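You operate a simulated robot arm through the tools that you are given. There is no shell and no other tool. Be economical: measure what you need, move in short steps, check, and stop when the job is done.

The job below is to be done with a simulated robot arm. You get a single attempt, and the scene is never put back.

Task
Put the twenty plug on the black round slug.

Only the result counts: the job must be done as asked and must still hold three seconds after the hand-in. Knocking over, shifting, dropping, spilling or breaking anything else fails it.

Robot
A 6-joint arm with a two-finger parallel gripper, fixed in place. Base frame: the origin is at the foot of the arm, x ahead of it, y to its left, z up; the work surface is at about z = 0. Readings come in mm, rad, newtons and seconds.
With the tool pointing down near the work surface it reaches from about 140 to 580 mm from the base axis. Its first joint turns from -1.152 to 1.152 rad. Payload 2.1 kg.
The tool frame sits at the grasp point between the pads (the TCP): z along the fingers, y along the line on which they close. The tips reach 30 mm beyond it. The gripper opens to 94 mm. The fingers are 28 mm wide and 10 mm thick; the gripper's body (50 by 96 mm) begins 55 mm behind the TCP.
Orientation is that of the tool frame in the base frame, as a unit quaternion [w, x, y, z]. With the fingers straight down and closing along the base's y, the tool's x points along the base's -x, its y along +y and its z along -z.

Tools
- The arm moves only by the tool servo_tool. Its argument "moves" is a list of rows, each a list of 7 numbers: the shift along the tool's x, y, z in mm, then the turn, a rotation vector about the tool's x, y, z in rad, then the closure, from 0 (fully open) to 1 (shut). In form: [[dx, dy, dz, wx, wy, wz, hand], ...]. A call has 1 to 10 rows; each row shifts and turns the commanded pose from where the row before left it, along the tool's axes as they then stand. Rows are played at 5 a second. More than 50 mm and 0.15 rad between two rows, or a gripper value outside its range, and nothing of the call is played. A pose out of reach is approached as far as the arm can. The call stops where the force on the tool passes 40 N (or 10 N more than at its start, if that is more) or the arm is blocked; 0.2 s more then pass. The fingers move at their own pace (about 72 mm/s each) and stop on an object; they squeeze with about 42 N. The grip force told is the motor's: it shows also when the fingers shut on nothing. Time passes only in rows, and 0.2 s behind the last, so rows that do not move let the fingers close. It gives the time, the measured TCP pose, the force on the tool (base axes), the opening and the grip force at its end, in the units of the frame above (readings bear some noise), and new pictures: "pictures" is both (left out), scene, wrist or none.
- Cameras (640 x 400 px; columns grow to the right, rows downward): "scene" is fixed at [55, -369.4, 488.5]; the picture's right is [0.78, -0.63, 0.00], its down [-0.34, -0.42, -0.84] and it looks along [0.53, 0.66, -0.54] (base axes); focal length 291 px, centre (320, 200). "wrist" rides on the gripper at [76, 14, -102] in the tool frame; the picture's right is [-0.18, 0.98, 0.00], its down [-0.75, -0.14, -0.64] and it looks along [-0.63, -0.12, 0.77] (tool axes); focal length 243 px, centre (320, 200). There is no depth. A picture from a camera that has moved, and an enlarged one, comes with that camera's place and axes in the base frame and with its lens.
- enlarge(camera, box): a new picture of the part [left, top, right, bottom] of that camera's present view, enlarged. No time passes.
- hand_in(): hands the job in; it is judged then, once.

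Work in short steps. Places have to be worked out from the pictures, the camera data and where the tool is seen: move nearer, look again, correct. Check each grasp and each placing, and mend what went wrong. You have 90 turns and 200 pictures in all, those below and enlarged ones among them. Open the gripper and draw the arm clear of the work before you hand the job in, unless the task says otherwise; then end with one line.

The tools are called after "Emit:" by a JSON object that holds its "name" and its "arguments". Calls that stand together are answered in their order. servo_tool: Moves the arm, as the interface text tells. Its arguments: {"type":"object","properties":{"moves":{"type":"array"},"pictures":{"type":"string","enum":["both","scene","wrist","none"]}},"required":["moves"]} The other tools are called the same way: enlarge (camera, box) takes an enlarged picture of a part of a camera's view; hand_in () hands the job in.

At the start:

```text
time: 0.0
tcp_pos: [281.9, -20.1, 300.3]
tcp_rot: [0.0, -0.001, 1.0, 0.0]
wrist_force: [-0.5, -0.4, 0.8]
finger_gap: 94.2
finger_force: 0.0
```

scene: 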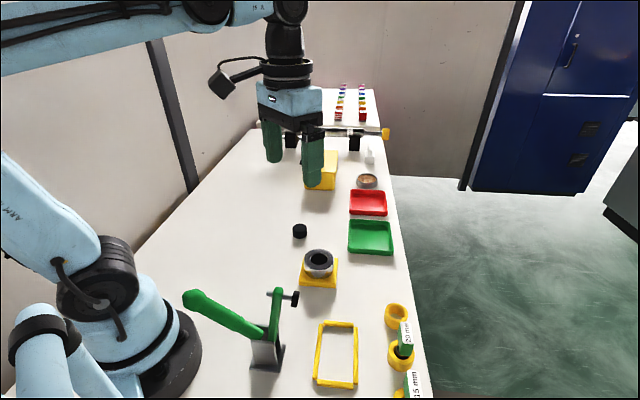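
wrist: 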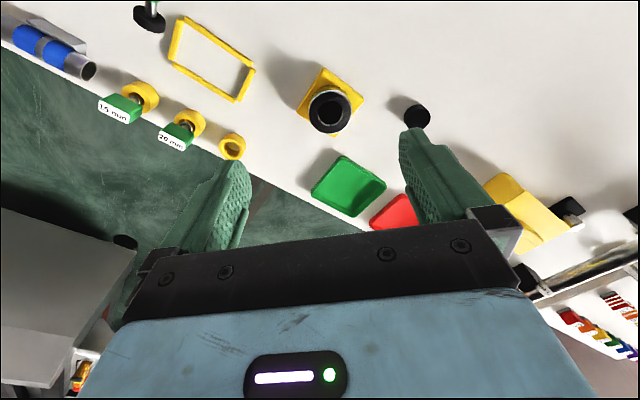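

The plug labelled 20 mm seems to sit in a yellow ring at the table's right edge, and the slug is the small black disc. I'll look closer at both.

Emit:
{"name": "enlarge", "arguments": {"camera": "scene", "box": [340, 290, 460, 400]}}

Emit:
{"name": "enlarge", "arguments": {"camera": "wrist", "box": [80, 60, 280, 185]}}

Emit:
{"name": "enlarge", "arguments": {"camera": "scene", "box": [260, 200, 380, 290]}}

```text
3.64 times, centred on (400, 345) of scene
camera zoom: at [55.0, -369.4, 488.5], right [0.78, -0.63, 0.0], down [-0.34, -0.42, -0.84], along [0.53, 0.66, -0.54], focal length 1058 px, centre (29, -327)
```

zoom: 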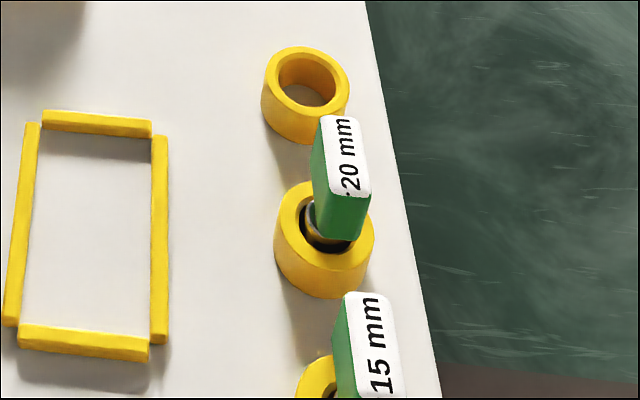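

```text
3.20 times, centred on (180, 122) of wrist
camera zoom: at [205.4, -3.2, 403.4], right [0.18, 0.98, 0.0], down [0.75, -0.14, 0.64], along [0.63, -0.12, -0.77], focal length 776 px, centre (768, 448)
```

zoom: 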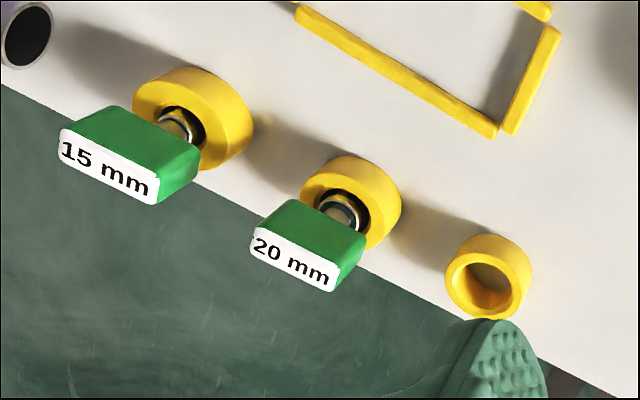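

```text
4.44 times, centred on (320, 245) of scene
camera zoom: at [55.0, -369.4, 488.5], right [0.78, -0.63, 0.0], down [-0.34, -0.42, -0.84], along [0.53, 0.66, -0.54], focal length 1293 px, centre (320, 0)
```

zoom: 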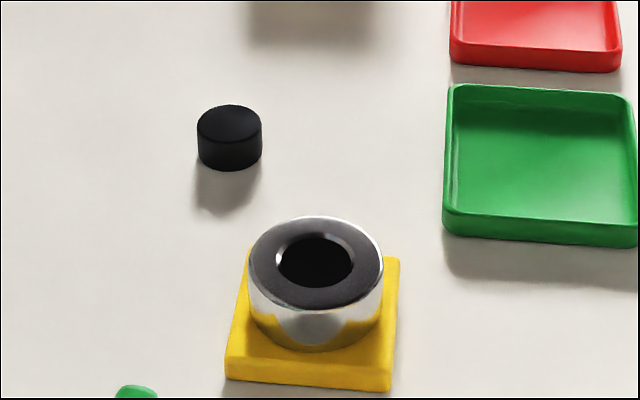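

The plug's green handle is about 35 × 16 mm, its top at roughly (324, -243, 79). The long side runs at 45°, and the slug is near (388, 130). I'll move above the plug at height and start turning so the fingers close across its narrow side.

Emit:
{"name": "servo_tool", "arguments": {"moves": [[-7.1, -37.3, 16.7, 0, 0, 0, 0], [-7.1, -37.3, 16.7, 0, 0, 0, 0], [-7.1, -37.3, 16.7, 0, 0, 0, 0], [-7.1, -37.3, 16.7, 0, 0, 0, 0], [-7.1, -37.3, 16.7, 0, 0, 0, 0], [-7.1, -37.2, 16.5, 0, 0, 0, 0], [0, 0, 0, 0, 0, -0.14, 0], [0, 0, 0, 0, 0, -0.14, 0], [0, 0, 0, 0, 0, -0.14, 0], [0, 0, 0, 0, 0, -0.14, 0]], "pictures": "none"}}

Emit:
{"name": "servo_tool", "arguments": {"moves": [[0, 0, 0, 0, 0, -0.113, 0], [0, 0, 0, 0, 0, -0.112, 0], [0, 0, 0, 0, 0, 0, 0], [0, 0, 0, 0, 0, 0, 0]]}}

```text
time: 2.2
tcp_pos: [322.5, -242.4, 200.5]
tcp_rot: [0.0, -0.278, 0.961, -0.001]
wrist_force: [-0.3, 0.7, -0.3]
finger_gap: 93.9
finger_force: 0.0
```

```text
time: 3.2
tcp_pos: [324.5, -241.6, 200.5]
tcp_rot: [0.0, -0.383, 0.924, 0.0]
wrist_force: [0.5, -0.7, 0.3]
finger_gap: 93.8
finger_force: 0.1
camera wrist: at [259.8, -284.3, 303.5], right [-0.57, 0.82, 0.0], down [0.63, 0.43, 0.64], along [0.53, 0.36, -0.77], focal length 243 px, centre (320, 200)
```

scene: 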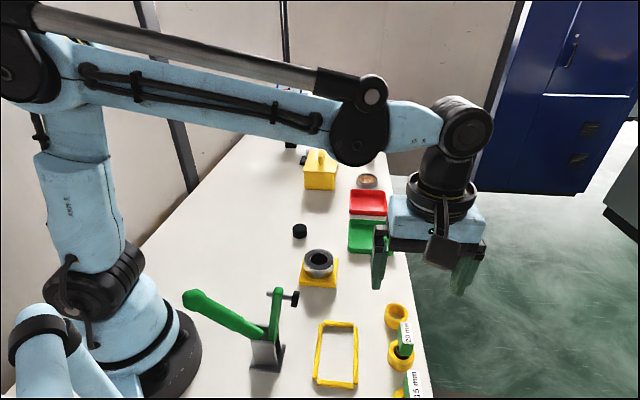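
wrist: 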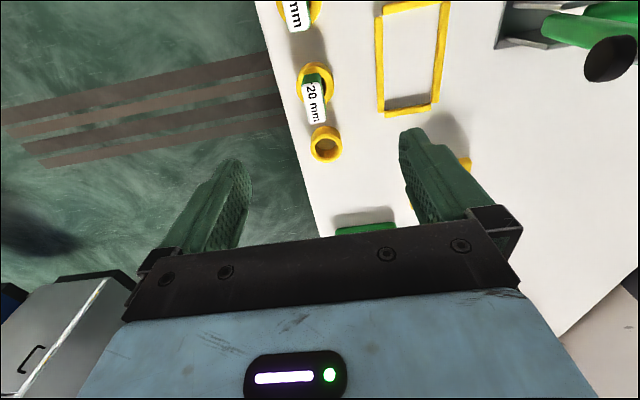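

The orientation is right. I'll enlarge the wrist view to pin down the plug.

Emit:
{"name": "enlarge", "arguments": {"camera": "wrist", "box": [264, 50, 376, 170]}}

```text
3.33 times, centred on (320, 110) of wrist
camera zoom: at [259.8, -284.3, 303.5], right [-0.57, 0.82, 0.0], down [0.63, 0.43, 0.64], along [0.53, 0.36, -0.77], focal length 809 px, centre (320, 500)
```

zoom: 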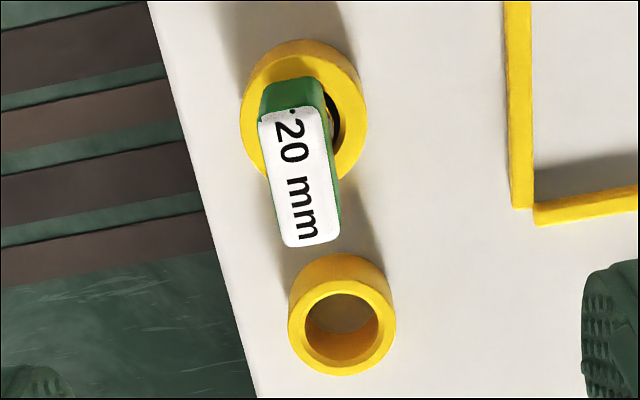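

The plug comes out at about (324.5, -245.5) and the axis alignment is good. I'll correct sideways and go down to z≈115 (fingertips just above the handle), then check.

Emit:
{"name": "servo_tool", "arguments": {"moves": [[2.7, -2.7, 28, 0, 0, 0, 0], [0, 0, 28, 0, 0, 0, 0], [0, 0, 29, 0, 0, 0, 0], [0, 0, 0, 0, 0, 0, 0], [0, 0, 0, 0, 0, 0, 0.5], [0, 0, 0, 0, 0, 0, 0.5]]}}

Emit:
{"name": "enlarge", "arguments": {"camera": "scene", "box": [340, 250, 480, 400]}}

```text
time: 4.6
tcp_pos: [324.3, -246.9, 115.1]
tcp_rot: [0.0, -0.383, 0.924, 0.0]
wrist_force: [0.5, 0.8, -0.6]
finger_gap: 47.0
finger_force: 0.0
camera wrist: at [260.0, -289.6, 217.1], right [-0.57, 0.82, 0.0], down [0.63, 0.43, 0.64], along [0.53, 0.36, -0.77], focal length 243 px, centre (320, 200)
```

scene: 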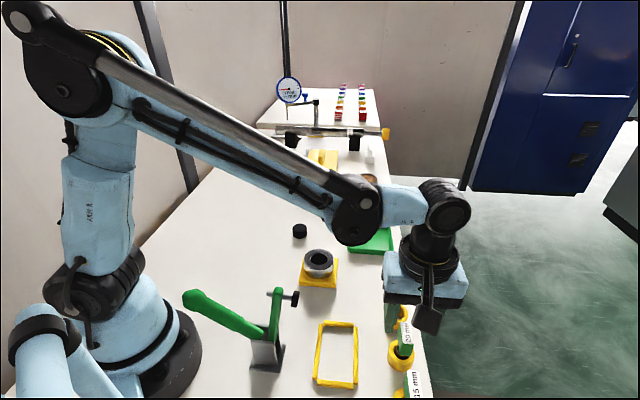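
wrist: 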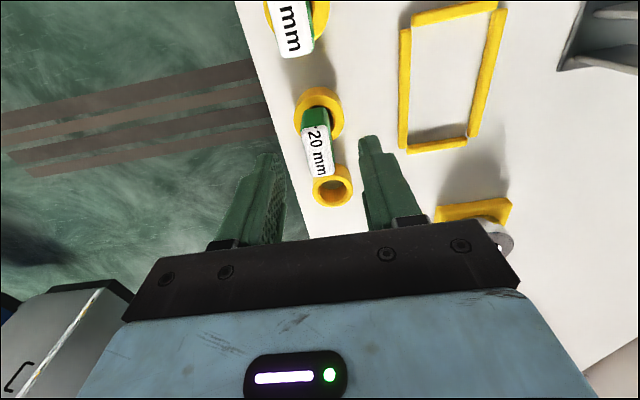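

```text
2.67 times, centred on (410, 325) of scene
camera zoom: at [55.0, -369.4, 488.5], right [0.78, -0.63, 0.0], down [-0.34, -0.42, -0.84], along [0.53, 0.66, -0.54], focal length 776 px, centre (80, -133)
```

zoom: 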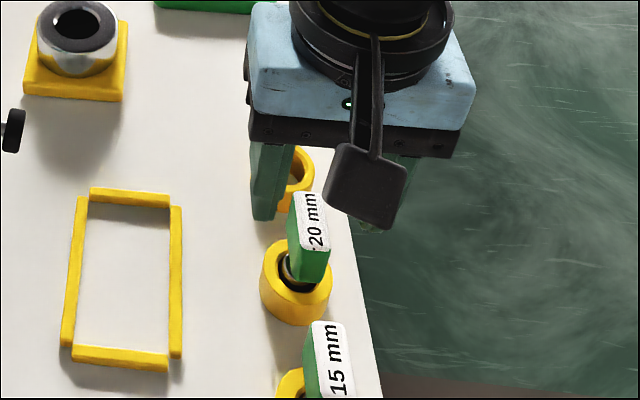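

The plug is centred between the half-open fingers. I'll go down to z≈76 with a small shift along the handle.

Emit:
{"name": "servo_tool", "arguments": {"moves": [[1.5, 0, 20, 0, 0, 0, 0.5], [0, 0, 19, 0, 0, 0, 0.5], [0, 0, 0, 0, 0, 0, 0.5], [0, 0, 0, 0, 0, 0, 0.5]]}}

Emit:
{"name": "enlarge", "arguments": {"camera": "wrist", "box": [220, 80, 420, 240]}}

Emit:
{"name": "enlarge", "arguments": {"camera": "scene", "box": [360, 290, 460, 390]}}

```text
time: 5.6
tcp_pos: [322.5, -246.3, 77.9]
tcp_rot: [0.001, -0.383, 0.924, 0.0]
wrist_force: [-0.5, 0.9, 0.0]
finger_gap: 47.0
finger_force: 0.1
camera wrist: at [259.2, -287.8, 179.5], right [-0.57, 0.82, 0.0], down [0.63, 0.43, 0.64], along [0.53, 0.36, -0.77], focal length 243 px, centre (320, 200)
```

scene: 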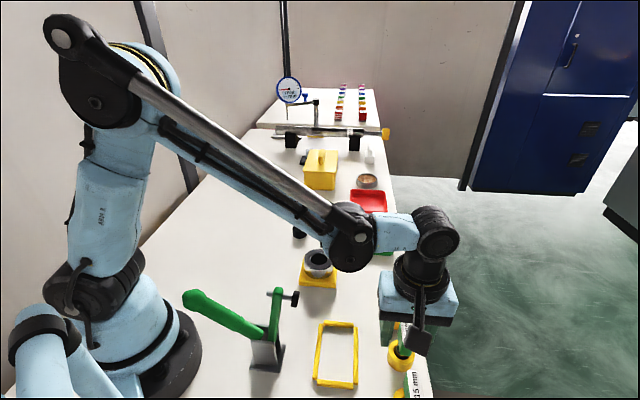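
wrist: 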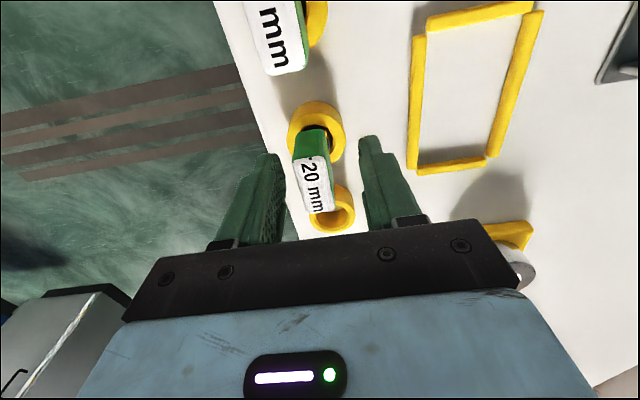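

```text
2.50 times, centred on (320, 160) of wrist
camera zoom: at [259.2, -287.8, 179.5], right [-0.57, 0.82, 0.0], down [0.63, 0.43, 0.64], along [0.53, 0.36, -0.77], focal length 606 px, centre (320, 300)
```

zoom: 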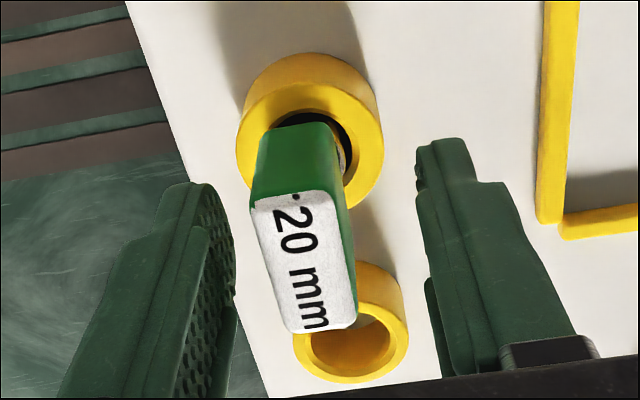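

```text
4.00 times, centred on (410, 340) of scene
camera zoom: at [55.0, -369.4, 488.5], right [0.78, -0.63, 0.0], down [-0.34, -0.42, -0.84], along [0.53, 0.66, -0.54], focal length 1164 px, centre (-40, -360)
```

zoom: 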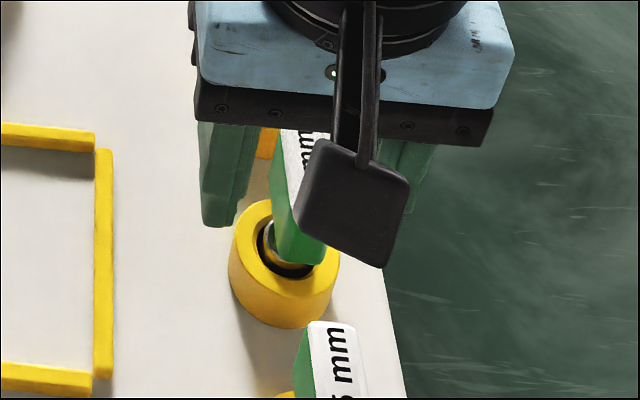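

The handle reaches from about z 43 to 79, so I'll go 10 mm lower to hold it mid-height, shift slightly and close.

Emit:
{"name": "servo_tool", "arguments": {"moves": [[2, -1, 10, 0, 0, 0, 0.5], [0, 0, 0, 0, 0, 0, 0.5], [0, 0, 0, 0, 0, 0, 0.7], [0, 0, 0, 0, 0, 0, 1], [0, 0, 0, 0, 0, 0, 1], [0, 0, 0, 0, 0, 0, 1]]}}

Emit:
{"name": "enlarge", "arguments": {"camera": "wrist", "box": [220, 80, 420, 240]}}

```text
time: 7.0
tcp_pos: [325.1, -249.1, 67.7]
tcp_rot: [0.0, -0.383, 0.924, -0.001]
wrist_force: [-0.9, 0.0, -0.5]
finger_gap: 21.7
finger_force: 42.2
camera wrist: at [260.0, -291.2, 169.5], right [-0.57, 0.82, 0.0], down [0.63, 0.43, 0.64], along [0.53, 0.36, -0.77], focal length 243 px, centre (320, 200)
```

scene: 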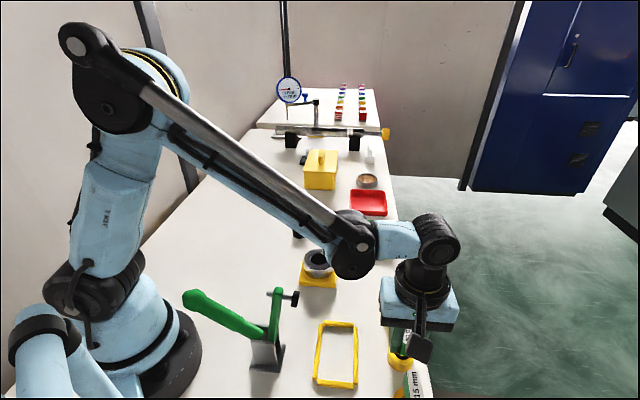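
wrist: 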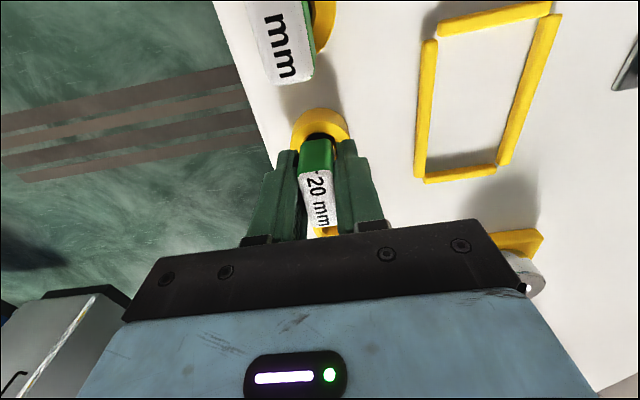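

```text
2.50 times, centred on (320, 160) of wrist
camera zoom: at [260.0, -291.2, 169.5], right [-0.57, 0.82, 0.0], down [0.63, 0.43, 0.64], along [0.53, 0.36, -0.77], focal length 606 px, centre (320, 300)
```

zoom: 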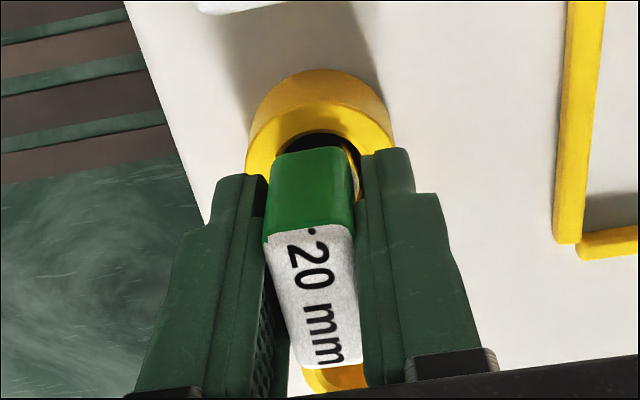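

The grip is firm (42 N, 21.7 mm gap). I'll lift straight up and check.

Emit:
{"name": "servo_tool", "arguments": {"moves": [[0, 0, -10, 0, 0, 0, 1], [0, 0, -20, 0, 0, 0, 1], [0, 0, -30, 0, 0, 0, 1], [0, 0, -40, 0, 0, 0, 1], [0, 0, -40, 0, 0, 0, 1], [0, 0, 0, 0, 0, 0, 1]]}}

Emit:
{"name": "enlarge", "arguments": {"camera": "scene", "box": [340, 200, 500, 390]}}

Emit:
{"name": "enlarge", "arguments": {"camera": "wrist", "box": [220, 80, 420, 240]}}

```text
time: 8.4
tcp_pos: [320.0, -250.7, 207.4]
tcp_rot: [0.0, -0.383, 0.924, 0.0]
wrist_force: [-0.6, -0.3, 0.6]
finger_gap: 21.6
finger_force: 42.1
camera wrist: at [255.4, -293.0, 309.5], right [-0.57, 0.82, 0.0], down [0.63, 0.43, 0.64], along [0.53, 0.36, -0.77], focal length 243 px, centre (320, 200)
```

scene: 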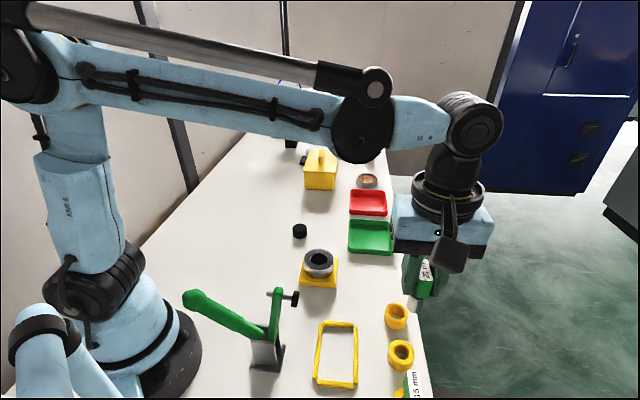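
wrist: 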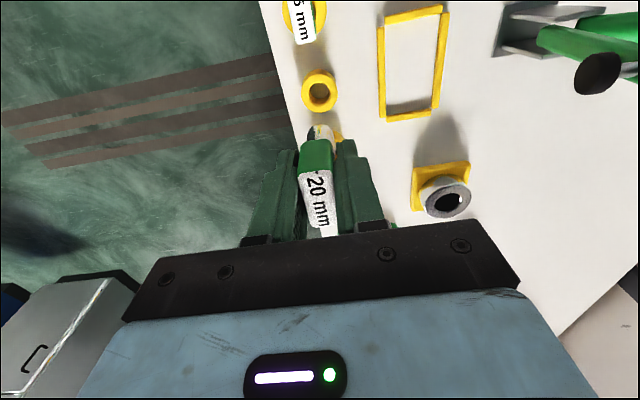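

```text
2.11 times, centred on (420, 295) of scene
camera zoom: at [55.0, -369.4, 488.5], right [0.78, -0.63, 0.0], down [-0.34, -0.42, -0.84], along [0.53, 0.66, -0.54], focal length 613 px, centre (110, 0)
```

zoom: 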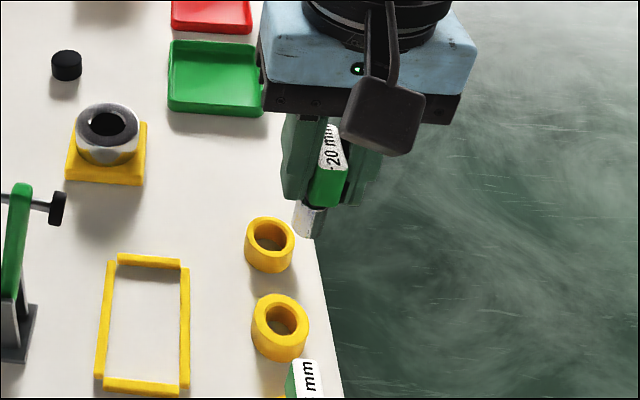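

```text
2.50 times, centred on (320, 160) of wrist
camera zoom: at [255.4, -293.0, 309.5], right [-0.57, 0.82, 0.0], down [0.63, 0.43, 0.64], along [0.53, 0.36, -0.77], focal length 606 px, centre (320, 300)
```

zoom: 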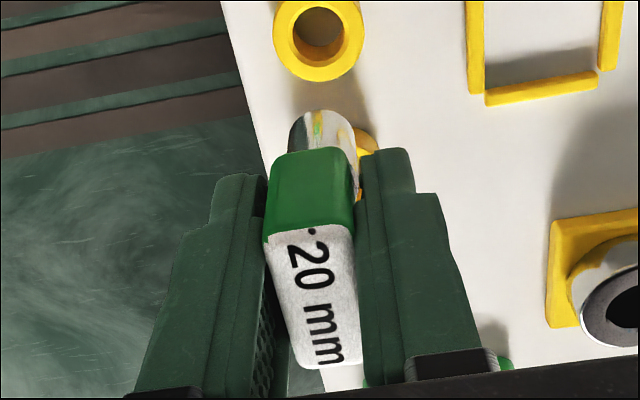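

The plug is out of its ring. I'll zoom in to judge how vertical it hangs and where its foot is relative to the tool.

Emit:
{"name": "enlarge", "arguments": {"camera": "scene", "box": [390, 250, 450, 320]}}

Emit:
{"name": "enlarge", "arguments": {"camera": "wrist", "box": [280, 115, 360, 170]}}

```text
5.71 times, centred on (420, 285) of scene
camera zoom: at [55.0, -369.4, 488.5], right [0.78, -0.63, 0.0], down [-0.34, -0.42, -0.84], along [0.53, 0.66, -0.54], focal length 1663 px, centre (-251, -286)
```

zoom: 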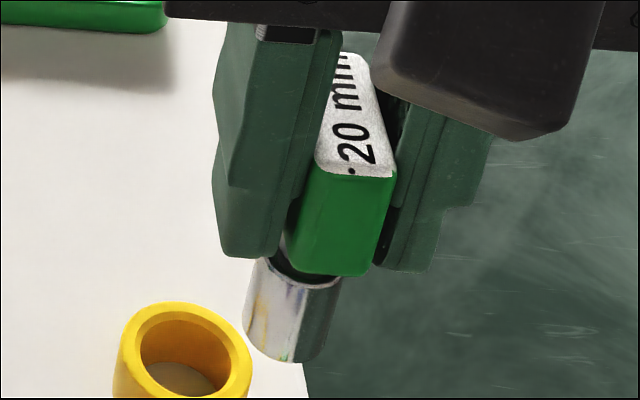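

```text
7.27 times, centred on (320, 142) of wrist
camera zoom: at [255.4, -293.0, 309.5], right [-0.57, 0.82, 0.0], down [0.63, 0.43, 0.64], along [0.53, 0.36, -0.77], focal length 1764 px, centre (320, 618)
```

zoom: 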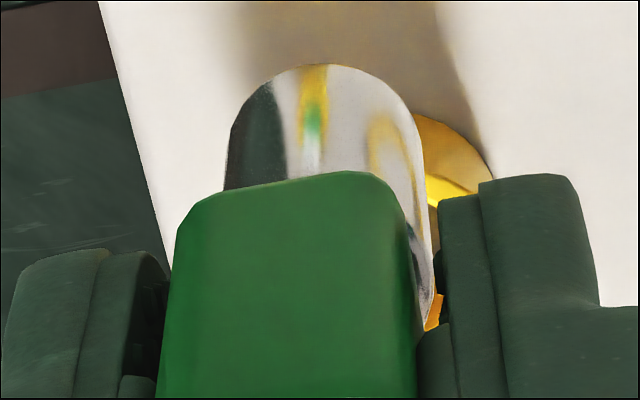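

The plug hangs vertical and centred in the hand, its foot about 68 mm below the TCP. I'll carry it at this height to above the slug estimate.

Emit:
{"name": "servo_tool", "arguments": {"moves": [[-31.4, 22, 0, 0, 0, 0, 1], [-31.4, 22, 0, 0, 0, 0, 1], [-31.4, 22, 0, 0, 0, 0, 1], [-31.4, 22, 0, 0, 0, 0, 1], [-31.4, 22, 0, 0, 0, 0, 1], [-31.4, 22, 0, 0, 0, 0, 1], [-31.4, 22, 0, 0, 0, 0, 1], [-31.4, 22, 0, 0, 0, 0, 1], [-31.4, 22, 0, 0, 0, 0, 1], [0, 0, 0, 0, 0, 0, 1]]}}

Emit:
{"name": "enlarge", "arguments": {"camera": "wrist", "box": [220, 60, 420, 220]}}

Emit:
{"name": "enlarge", "arguments": {"camera": "scene", "box": [240, 140, 340, 260]}}

```text
time: 10.6
tcp_pos: [381.4, 92.2, 206.0]
tcp_rot: [0.0, -0.382, 0.924, 0.001]
wrist_force: [-0.2, -0.1, -1.0]
finger_gap: 21.7
finger_force: 41.7
camera wrist: at [317.8, 48.9, 309.2], right [-0.56, 0.83, 0.0], down [0.63, 0.43, 0.64], along [0.53, 0.36, -0.77], focal length 243 px, centre (320, 200)
```

scene: 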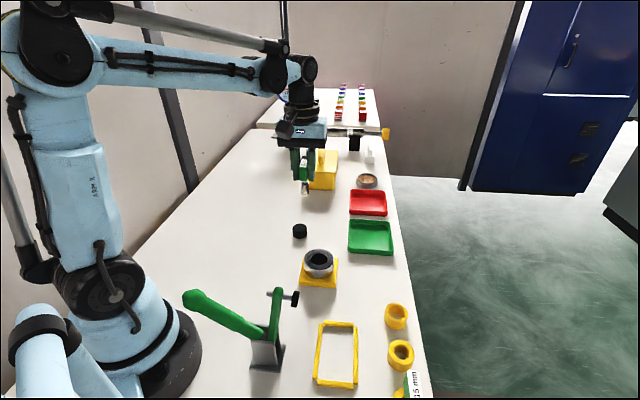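
wrist: 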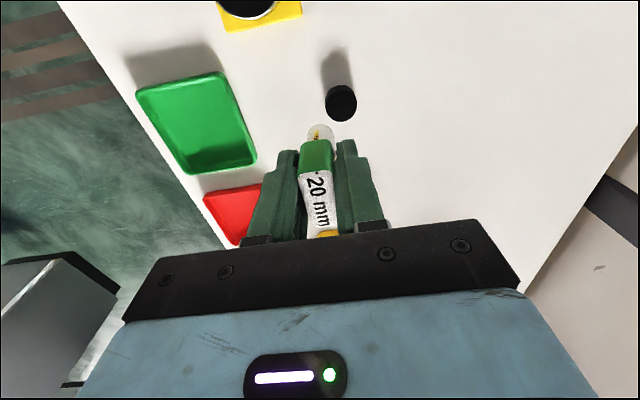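

```text
2.50 times, centred on (320, 140) of wrist
camera zoom: at [317.8, 48.9, 309.2], right [-0.56, 0.83, 0.0], down [0.63, 0.43, 0.64], along [0.53, 0.36, -0.77], focal length 606 px, centre (320, 350)
```

zoom: 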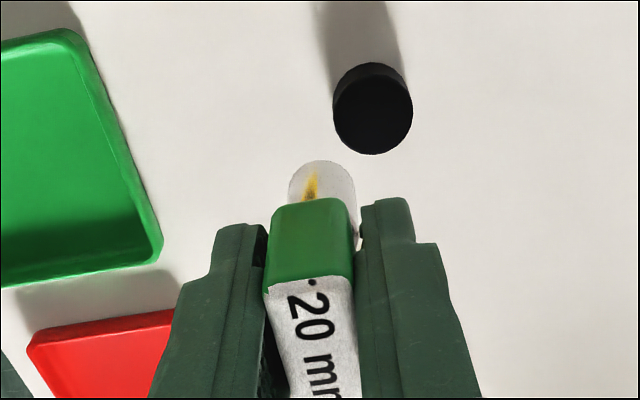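

```text
3.33 times, centred on (290, 200) of scene
camera zoom: at [55.0, -369.4, 488.5], right [0.78, -0.63, 0.0], down [-0.34, -0.42, -0.84], along [0.53, 0.66, -0.54], focal length 970 px, centre (420, 200)
```

zoom: 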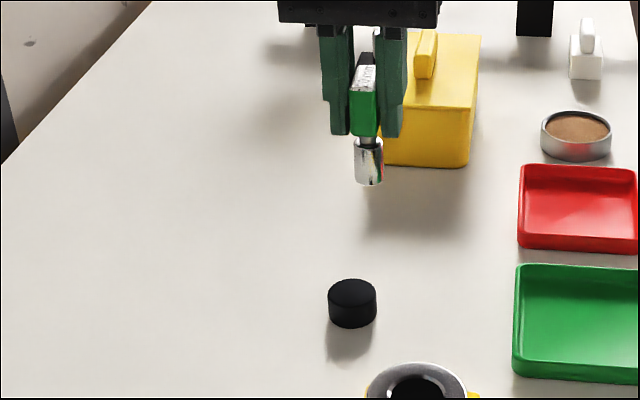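

From the wrist view the slug's top centre is about (+3, +31) mm in base axes from the TCP. I'll move there and lower to z≈125, leaving the foot clear of the slug, then compare.

Emit:
{"name": "servo_tool", "arguments": {"moves": [[-12, 9.9, 0, 0, 0, 0, 1], [-11.5, 9.8, 0, 0, 0, 0, 1], [0, 0, 27, 0, 0, 0, 1], [0, 0, 27, 0, 0, 0, 1], [0, 0, 27, 0, 0, 0, 1], [0, 0, 0, 0, 0, 0, 1], [0, 0, 0, 0, 0, 0, 1]]}}

Emit:
{"name": "enlarge", "arguments": {"camera": "wrist", "box": [260, 80, 380, 170]}}

Emit:
{"name": "enlarge", "arguments": {"camera": "scene", "box": [265, 170, 335, 250]}}

```text
time: 12.2
tcp_pos: [387.5, 121.6, 129.1]
tcp_rot: [0.0, -0.382, 0.924, 0.0]
wrist_force: [0.3, 0.3, -0.6]
finger_gap: 21.6
finger_force: 41.8
camera wrist: at [323.5, 79.2, 230.8], right [-0.57, 0.82, 0.0], down [0.63, 0.43, 0.64], along [0.53, 0.36, -0.77], focal length 243 px, centre (320, 200)
```

scene: 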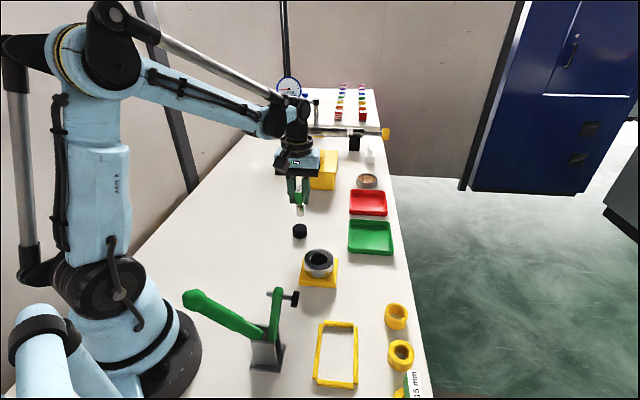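
wrist: 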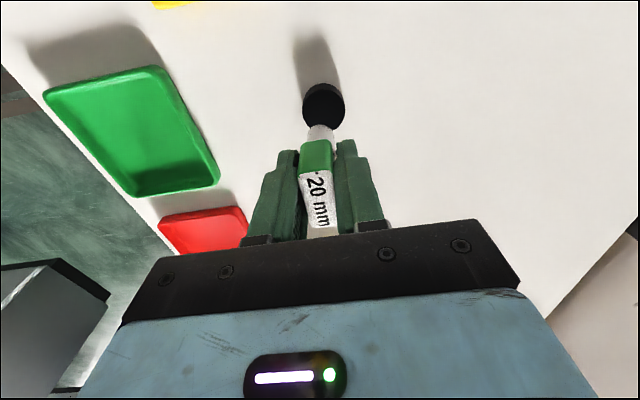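

```text
4.44 times, centred on (320, 125) of wrist
camera zoom: at [323.5, 79.2, 230.8], right [-0.57, 0.82, 0.0], down [0.63, 0.43, 0.64], along [0.53, 0.36, -0.77], focal length 1078 px, centre (320, 533)
```

zoom: 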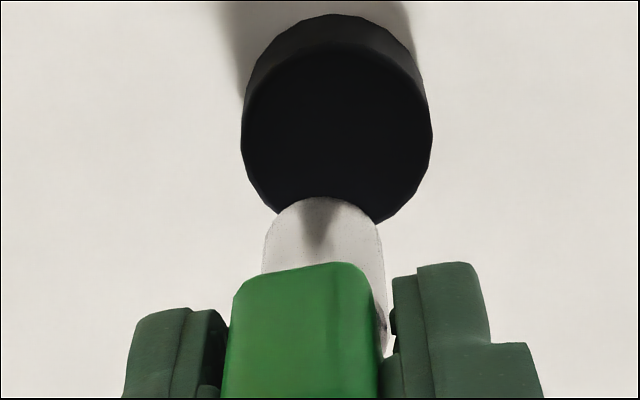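

```text
5.00 times, centred on (300, 210) of scene
camera zoom: at [55.0, -369.4, 488.5], right [0.78, -0.63, 0.0], down [-0.34, -0.42, -0.84], along [0.53, 0.66, -0.54], focal length 1455 px, centre (420, 150)
```

zoom: 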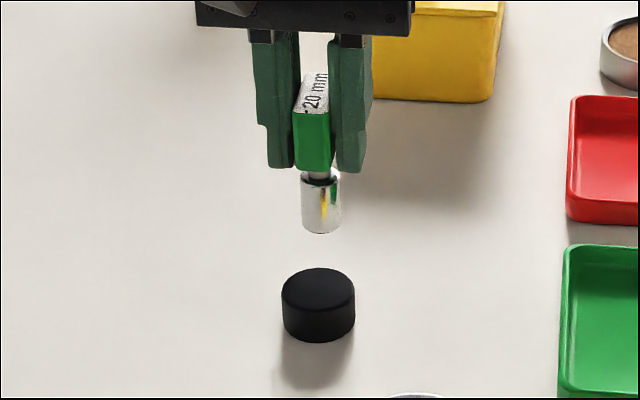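

Both views say the slug lies about (-5.5, -1) mm from the plug axis. I'll correct and lower another 25 mm for a closer comparison.

Emit:
{"name": "servo_tool", "arguments": {"moves": [[4.6, 3.2, 0, 0, 0, 0, 1], [0, 0, 13, 0, 0, 0, 1], [0, 0, 12, 0, 0, 0, 1], [0, 0, 0, 0, 0, 0, 1], [0, 0, 0, 0, 0, 0, 1]], "pictures": "none"}}

Emit:
{"name": "enlarge", "arguments": {"camera": "wrist", "box": [260, 80, 380, 170]}}

Emit:
{"name": "enlarge", "arguments": {"camera": "scene", "box": [275, 190, 325, 250]}}

```text
time: 13.4
tcp_pos: [379.9, 119.2, 102.3]
tcp_rot: [0.0, -0.383, 0.924, 0.0]
wrist_force: [-0.2, 0.1, -1.2]
finger_gap: 22.0
finger_force: 41.7
```

```text
4.44 times, centred on (320, 125) of wrist
camera zoom: at [316.5, 77.9, 204.5], right [-0.57, 0.82, 0.0], down [0.63, 0.43, 0.64], along [0.53, 0.36, -0.77], focal length 1078 px, centre (320, 533)
```

zoom: 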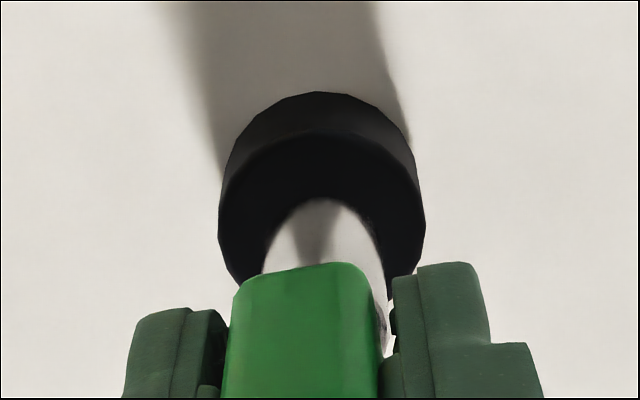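

```text
6.67 times, centred on (300, 220) of scene
camera zoom: at [55.0, -369.4, 488.5], right [0.78, -0.63, 0.0], down [-0.34, -0.42, -0.84], along [0.53, 0.66, -0.54], focal length 1940 px, centre (453, 67)
```

zoom: 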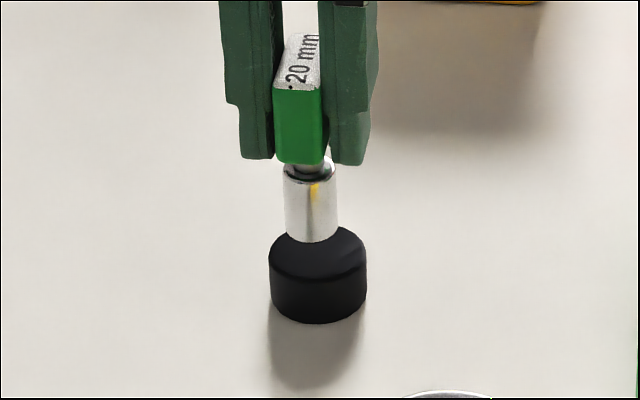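

The plug foot is over the slug, within about 2–3 mm of centre. I'll make a small correction and lower most of the remaining 14 mm.

Emit:
{"name": "servo_tool", "arguments": {"moves": [[-1.5, -1.5, 0, 0, 0, 0, 1], [0, 0, 5, 0, 0, 0, 1], [0, 0, 5, 0, 0, 0, 1], [0, 0, 0, 0, 0, 0, 1], [0, 0, 0, 0, 0, 0, 1]], "pictures": "none"}}

Emit:
{"name": "enlarge", "arguments": {"camera": "wrist", "box": [260, 80, 380, 170]}}

Emit:
{"name": "enlarge", "arguments": {"camera": "scene", "box": [275, 190, 325, 250]}}

```text
time: 14.6
tcp_pos: [381.6, 121.8, 93.7]
tcp_rot: [0.0, -0.383, 0.924, 0.0]
wrist_force: [-0.1, -0.2, -0.4]
finger_gap: 21.6
finger_force: 41.8
```

```text
4.44 times, centred on (320, 125) of wrist
camera zoom: at [318.0, 78.2, 194.5], right [-0.57, 0.82, 0.0], down [0.63, 0.43, 0.64], along [0.53, 0.36, -0.77], focal length 1078 px, centre (320, 533)
```

zoom: 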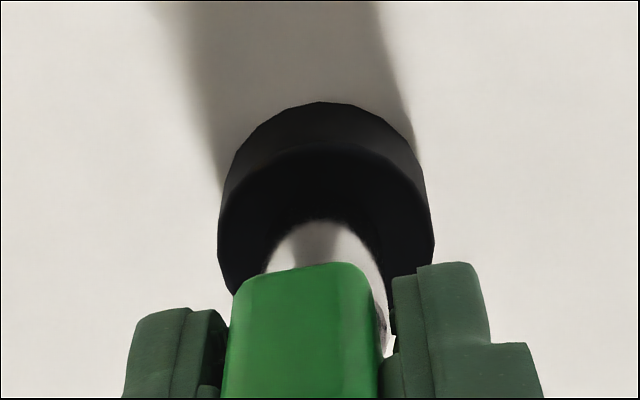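

```text
6.67 times, centred on (300, 220) of scene
camera zoom: at [55.0, -369.4, 488.5], right [0.78, -0.63, 0.0], down [-0.34, -0.42, -0.84], along [0.53, 0.66, -0.54], focal length 1940 px, centre (453, 67)
```

zoom: 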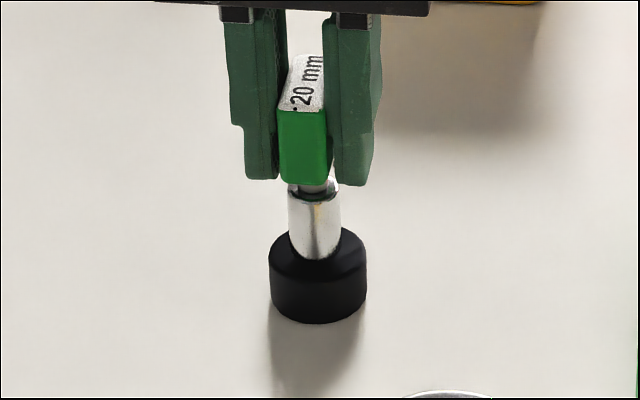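

Well centred in both views, with a few mm left and no contact force. I'll creep down in small steps.

Emit:
{"name": "servo_tool", "arguments": {"moves": [[0, 0, 1, 0, 0, 0, 1], [0, 0, 1, 0, 0, 0, 1], [0, 0, 1, 0, 0, 0, 1], [0, 0, 0, 0, 0, 0, 1], [0, 0, 0, 0, 0, 0, 1]], "pictures": "none"}}

Emit:
{"name": "servo_tool", "arguments": {"moves": [[0, 0, 1, 0, 0, 0, 1], [0, 0, 0, 0, 0, 0, 1]], "pictures": "none"}}

Emit:
{"name": "enlarge", "arguments": {"camera": "scene", "box": [285, 205, 315, 245]}}

```text
time: 15.8
tcp_pos: [381.3, 119.4, 88.3]
tcp_rot: [0.0, -0.382, 0.924, 0.0]
wrist_force: [-0.8, -1.7, 41.5]
finger_gap: 21.5
finger_force: 42.1
```

```text
time: 16.4
tcp_pos: [381.8, 120.3, 87.9]
tcp_rot: [-0.001, -0.382, 0.924, 0.0]
wrist_force: [-2.0, -2.4, 40.2]
finger_gap: 21.8
finger_force: 41.8
```

```text
10.00 times, centred on (300, 225) of scene
camera zoom: at [54.9, -369.5, 488.5], right [0.78, -0.63, 0.0], down [-0.34, -0.42, -0.84], along [0.53, 0.66, -0.54], focal length 2910 px, centre (520, -50)
```

zoom: 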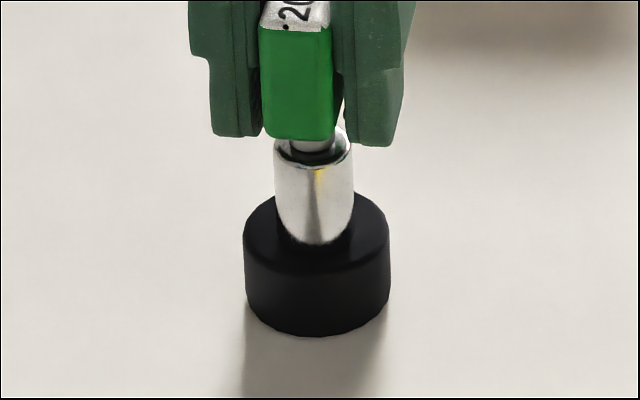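

Contact is made at about 40 N pressing. I'll back off slightly until the press is light before releasing.

Emit:
{"name": "servo_tool", "arguments": {"moves": [[0, 0, -0.6, 0, 0, 0, 1], [0, 0, 0, 0, 0, 0, 1]], "pictures": "none"}}

```text
time: 17.0
tcp_pos: [381.8, 119.8, 87.5]
tcp_rot: [0.001, -0.383, 0.924, -0.001]
wrist_force: [2.3, 0.2, 15.3]
finger_gap: 21.7
finger_force: 42.0
```

Emit:
{"name": "servo_tool", "arguments": {"moves": [[0, 0, -0.25, 0, 0, 0, 1], [0, 0, 0, 0, 0, 0, 1]], "pictures": "none"}}

```text
time: 17.6
tcp_pos: [382.3, 119.4, 88.0]
tcp_rot: [0.0, -0.383, 0.924, 0.001]
wrist_force: [-0.7, 0.2, -0.4]
finger_gap: 21.7
finger_force: 42.0
```

The force is now about zero with the plug just resting. I'll open the fingers gradually.

Emit:
{"name": "servo_tool", "arguments": {"moves": [[0, 0, 0, 0, 0, 0, 0.78], [0, 0, 0, 0, 0, 0, 0.76], [0, 0, 0, 0, 0, 0, 0.74], [0, 0, 0, 0, 0, 0, 0.71], [0, 0, 0, 0, 0, 0, 0.65], [0, 0, 0, 0, 0, 0, 0.55], [0, 0, 0, 0, 0, 0, 0.5], [0, 0, 0, 0, 0, 0, 0.5]]}}

Emit:
{"name": "enlarge", "arguments": {"camera": "scene", "box": [270, 180, 330, 250]}}

Emit:
{"name": "enlarge", "arguments": {"camera": "wrist", "box": [220, 80, 420, 240]}}

```text
time: 19.4
tcp_pos: [382.4, 119.5, 87.5]
tcp_rot: [0.0, -0.383, 0.924, 0.0]
wrist_force: [0.2, -0.1, -0.4]
finger_gap: 46.9
finger_force: 0.1
camera wrist: at [317.6, 77.3, 190.4], right [-0.57, 0.82, 0.0], down [0.63, 0.43, 0.64], along [0.53, 0.36, -0.77], focal length 243 px, centre (320, 200)
```

scene: 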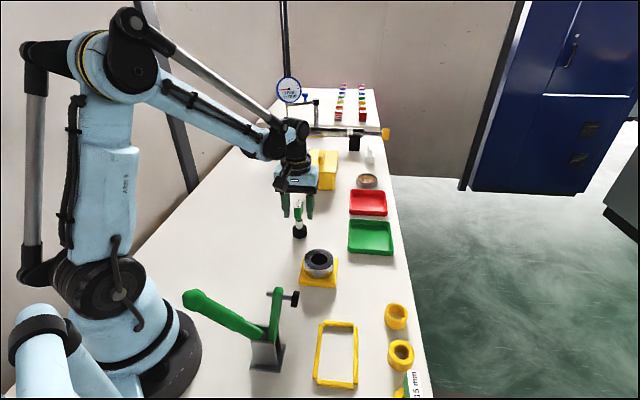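
wrist: 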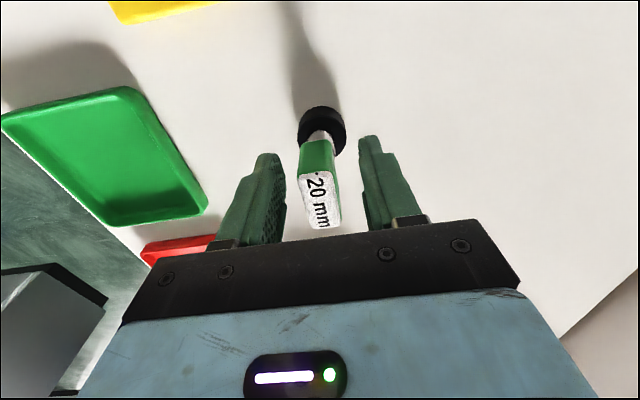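

```text
5.71 times, centred on (300, 215) of scene
camera zoom: at [55.0, -369.4, 488.5], right [0.78, -0.63, 0.0], down [-0.34, -0.42, -0.84], along [0.53, 0.66, -0.54], focal length 1663 px, centre (434, 114)
```

zoom: 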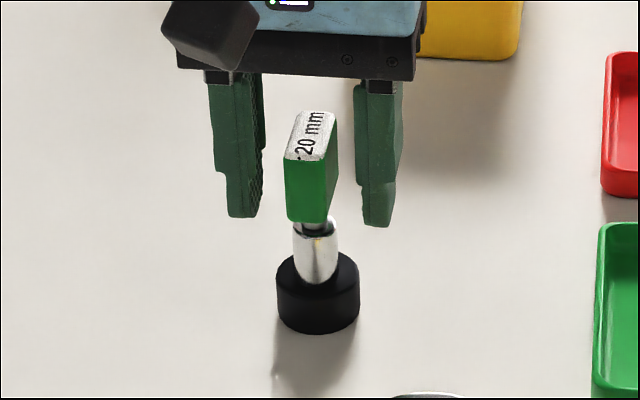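

```text
2.50 times, centred on (320, 160) of wrist
camera zoom: at [317.6, 77.3, 190.4], right [-0.57, 0.82, 0.0], down [0.63, 0.43, 0.64], along [0.53, 0.36, -0.77], focal length 606 px, centre (320, 300)
```

zoom: 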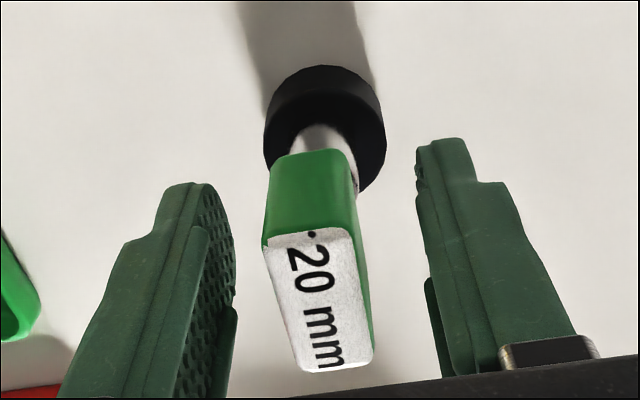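

The plug stands upright on the slug, clear of both fingers. I'll retreat straight up.

Emit:
{"name": "servo_tool", "arguments": {"moves": [[0, 0, -10, 0, 0, 0, 0.5], [0, 0, -25, 0, 0, 0, 0.4], [0, 0, -35, 0, 0, 0, 0], [0, 0, -35, 0, 0, 0, 0], [0, 0, -35, 0, 0, 0, 0], [0, 0, 0, 0, 0, 0, 0], [0, 0, 0, 0, 0, 0, 0]], "pictures": "scene"}}

Emit:
{"name": "enlarge", "arguments": {"camera": "scene", "box": [270, 180, 330, 250]}}

```text
time: 21.0
tcp_pos: [381.0, 119.6, 229.2]
tcp_rot: [0.0, -0.382, 0.924, 0.001]
wrist_force: [-0.1, 0.1, 0.5]
finger_gap: 94.1
finger_force: 0.1
```

scene: 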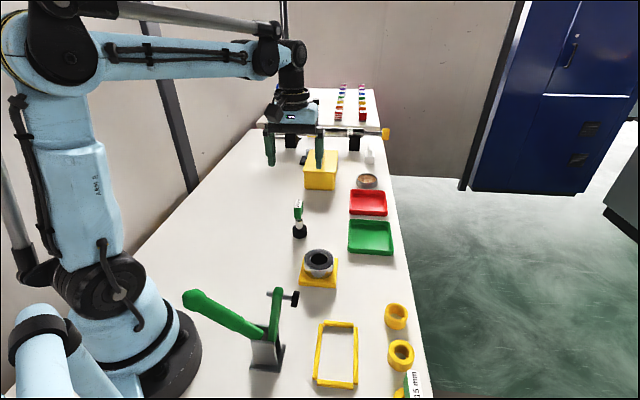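

```text
5.71 times, centred on (300, 215) of scene
camera zoom: at [55.0, -369.4, 488.5], right [0.78, -0.63, 0.0], down [-0.34, -0.42, -0.84], along [0.53, 0.66, -0.54], focal length 1663 px, centre (434, 114)
```

zoom: 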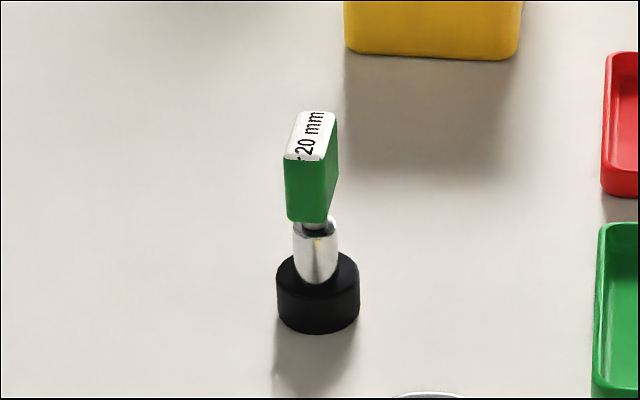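

The plug stands steady on the slug, the gripper is open and the arm is clear. I'll hand the job in.

Emit:
{"name": "hand_in", "arguments": {}}

```text
The job is handed in.
```

The 20 mm plug is standing upright on the black round slug; the gripper is open, the arm is clear, and I saw nothing else moved.
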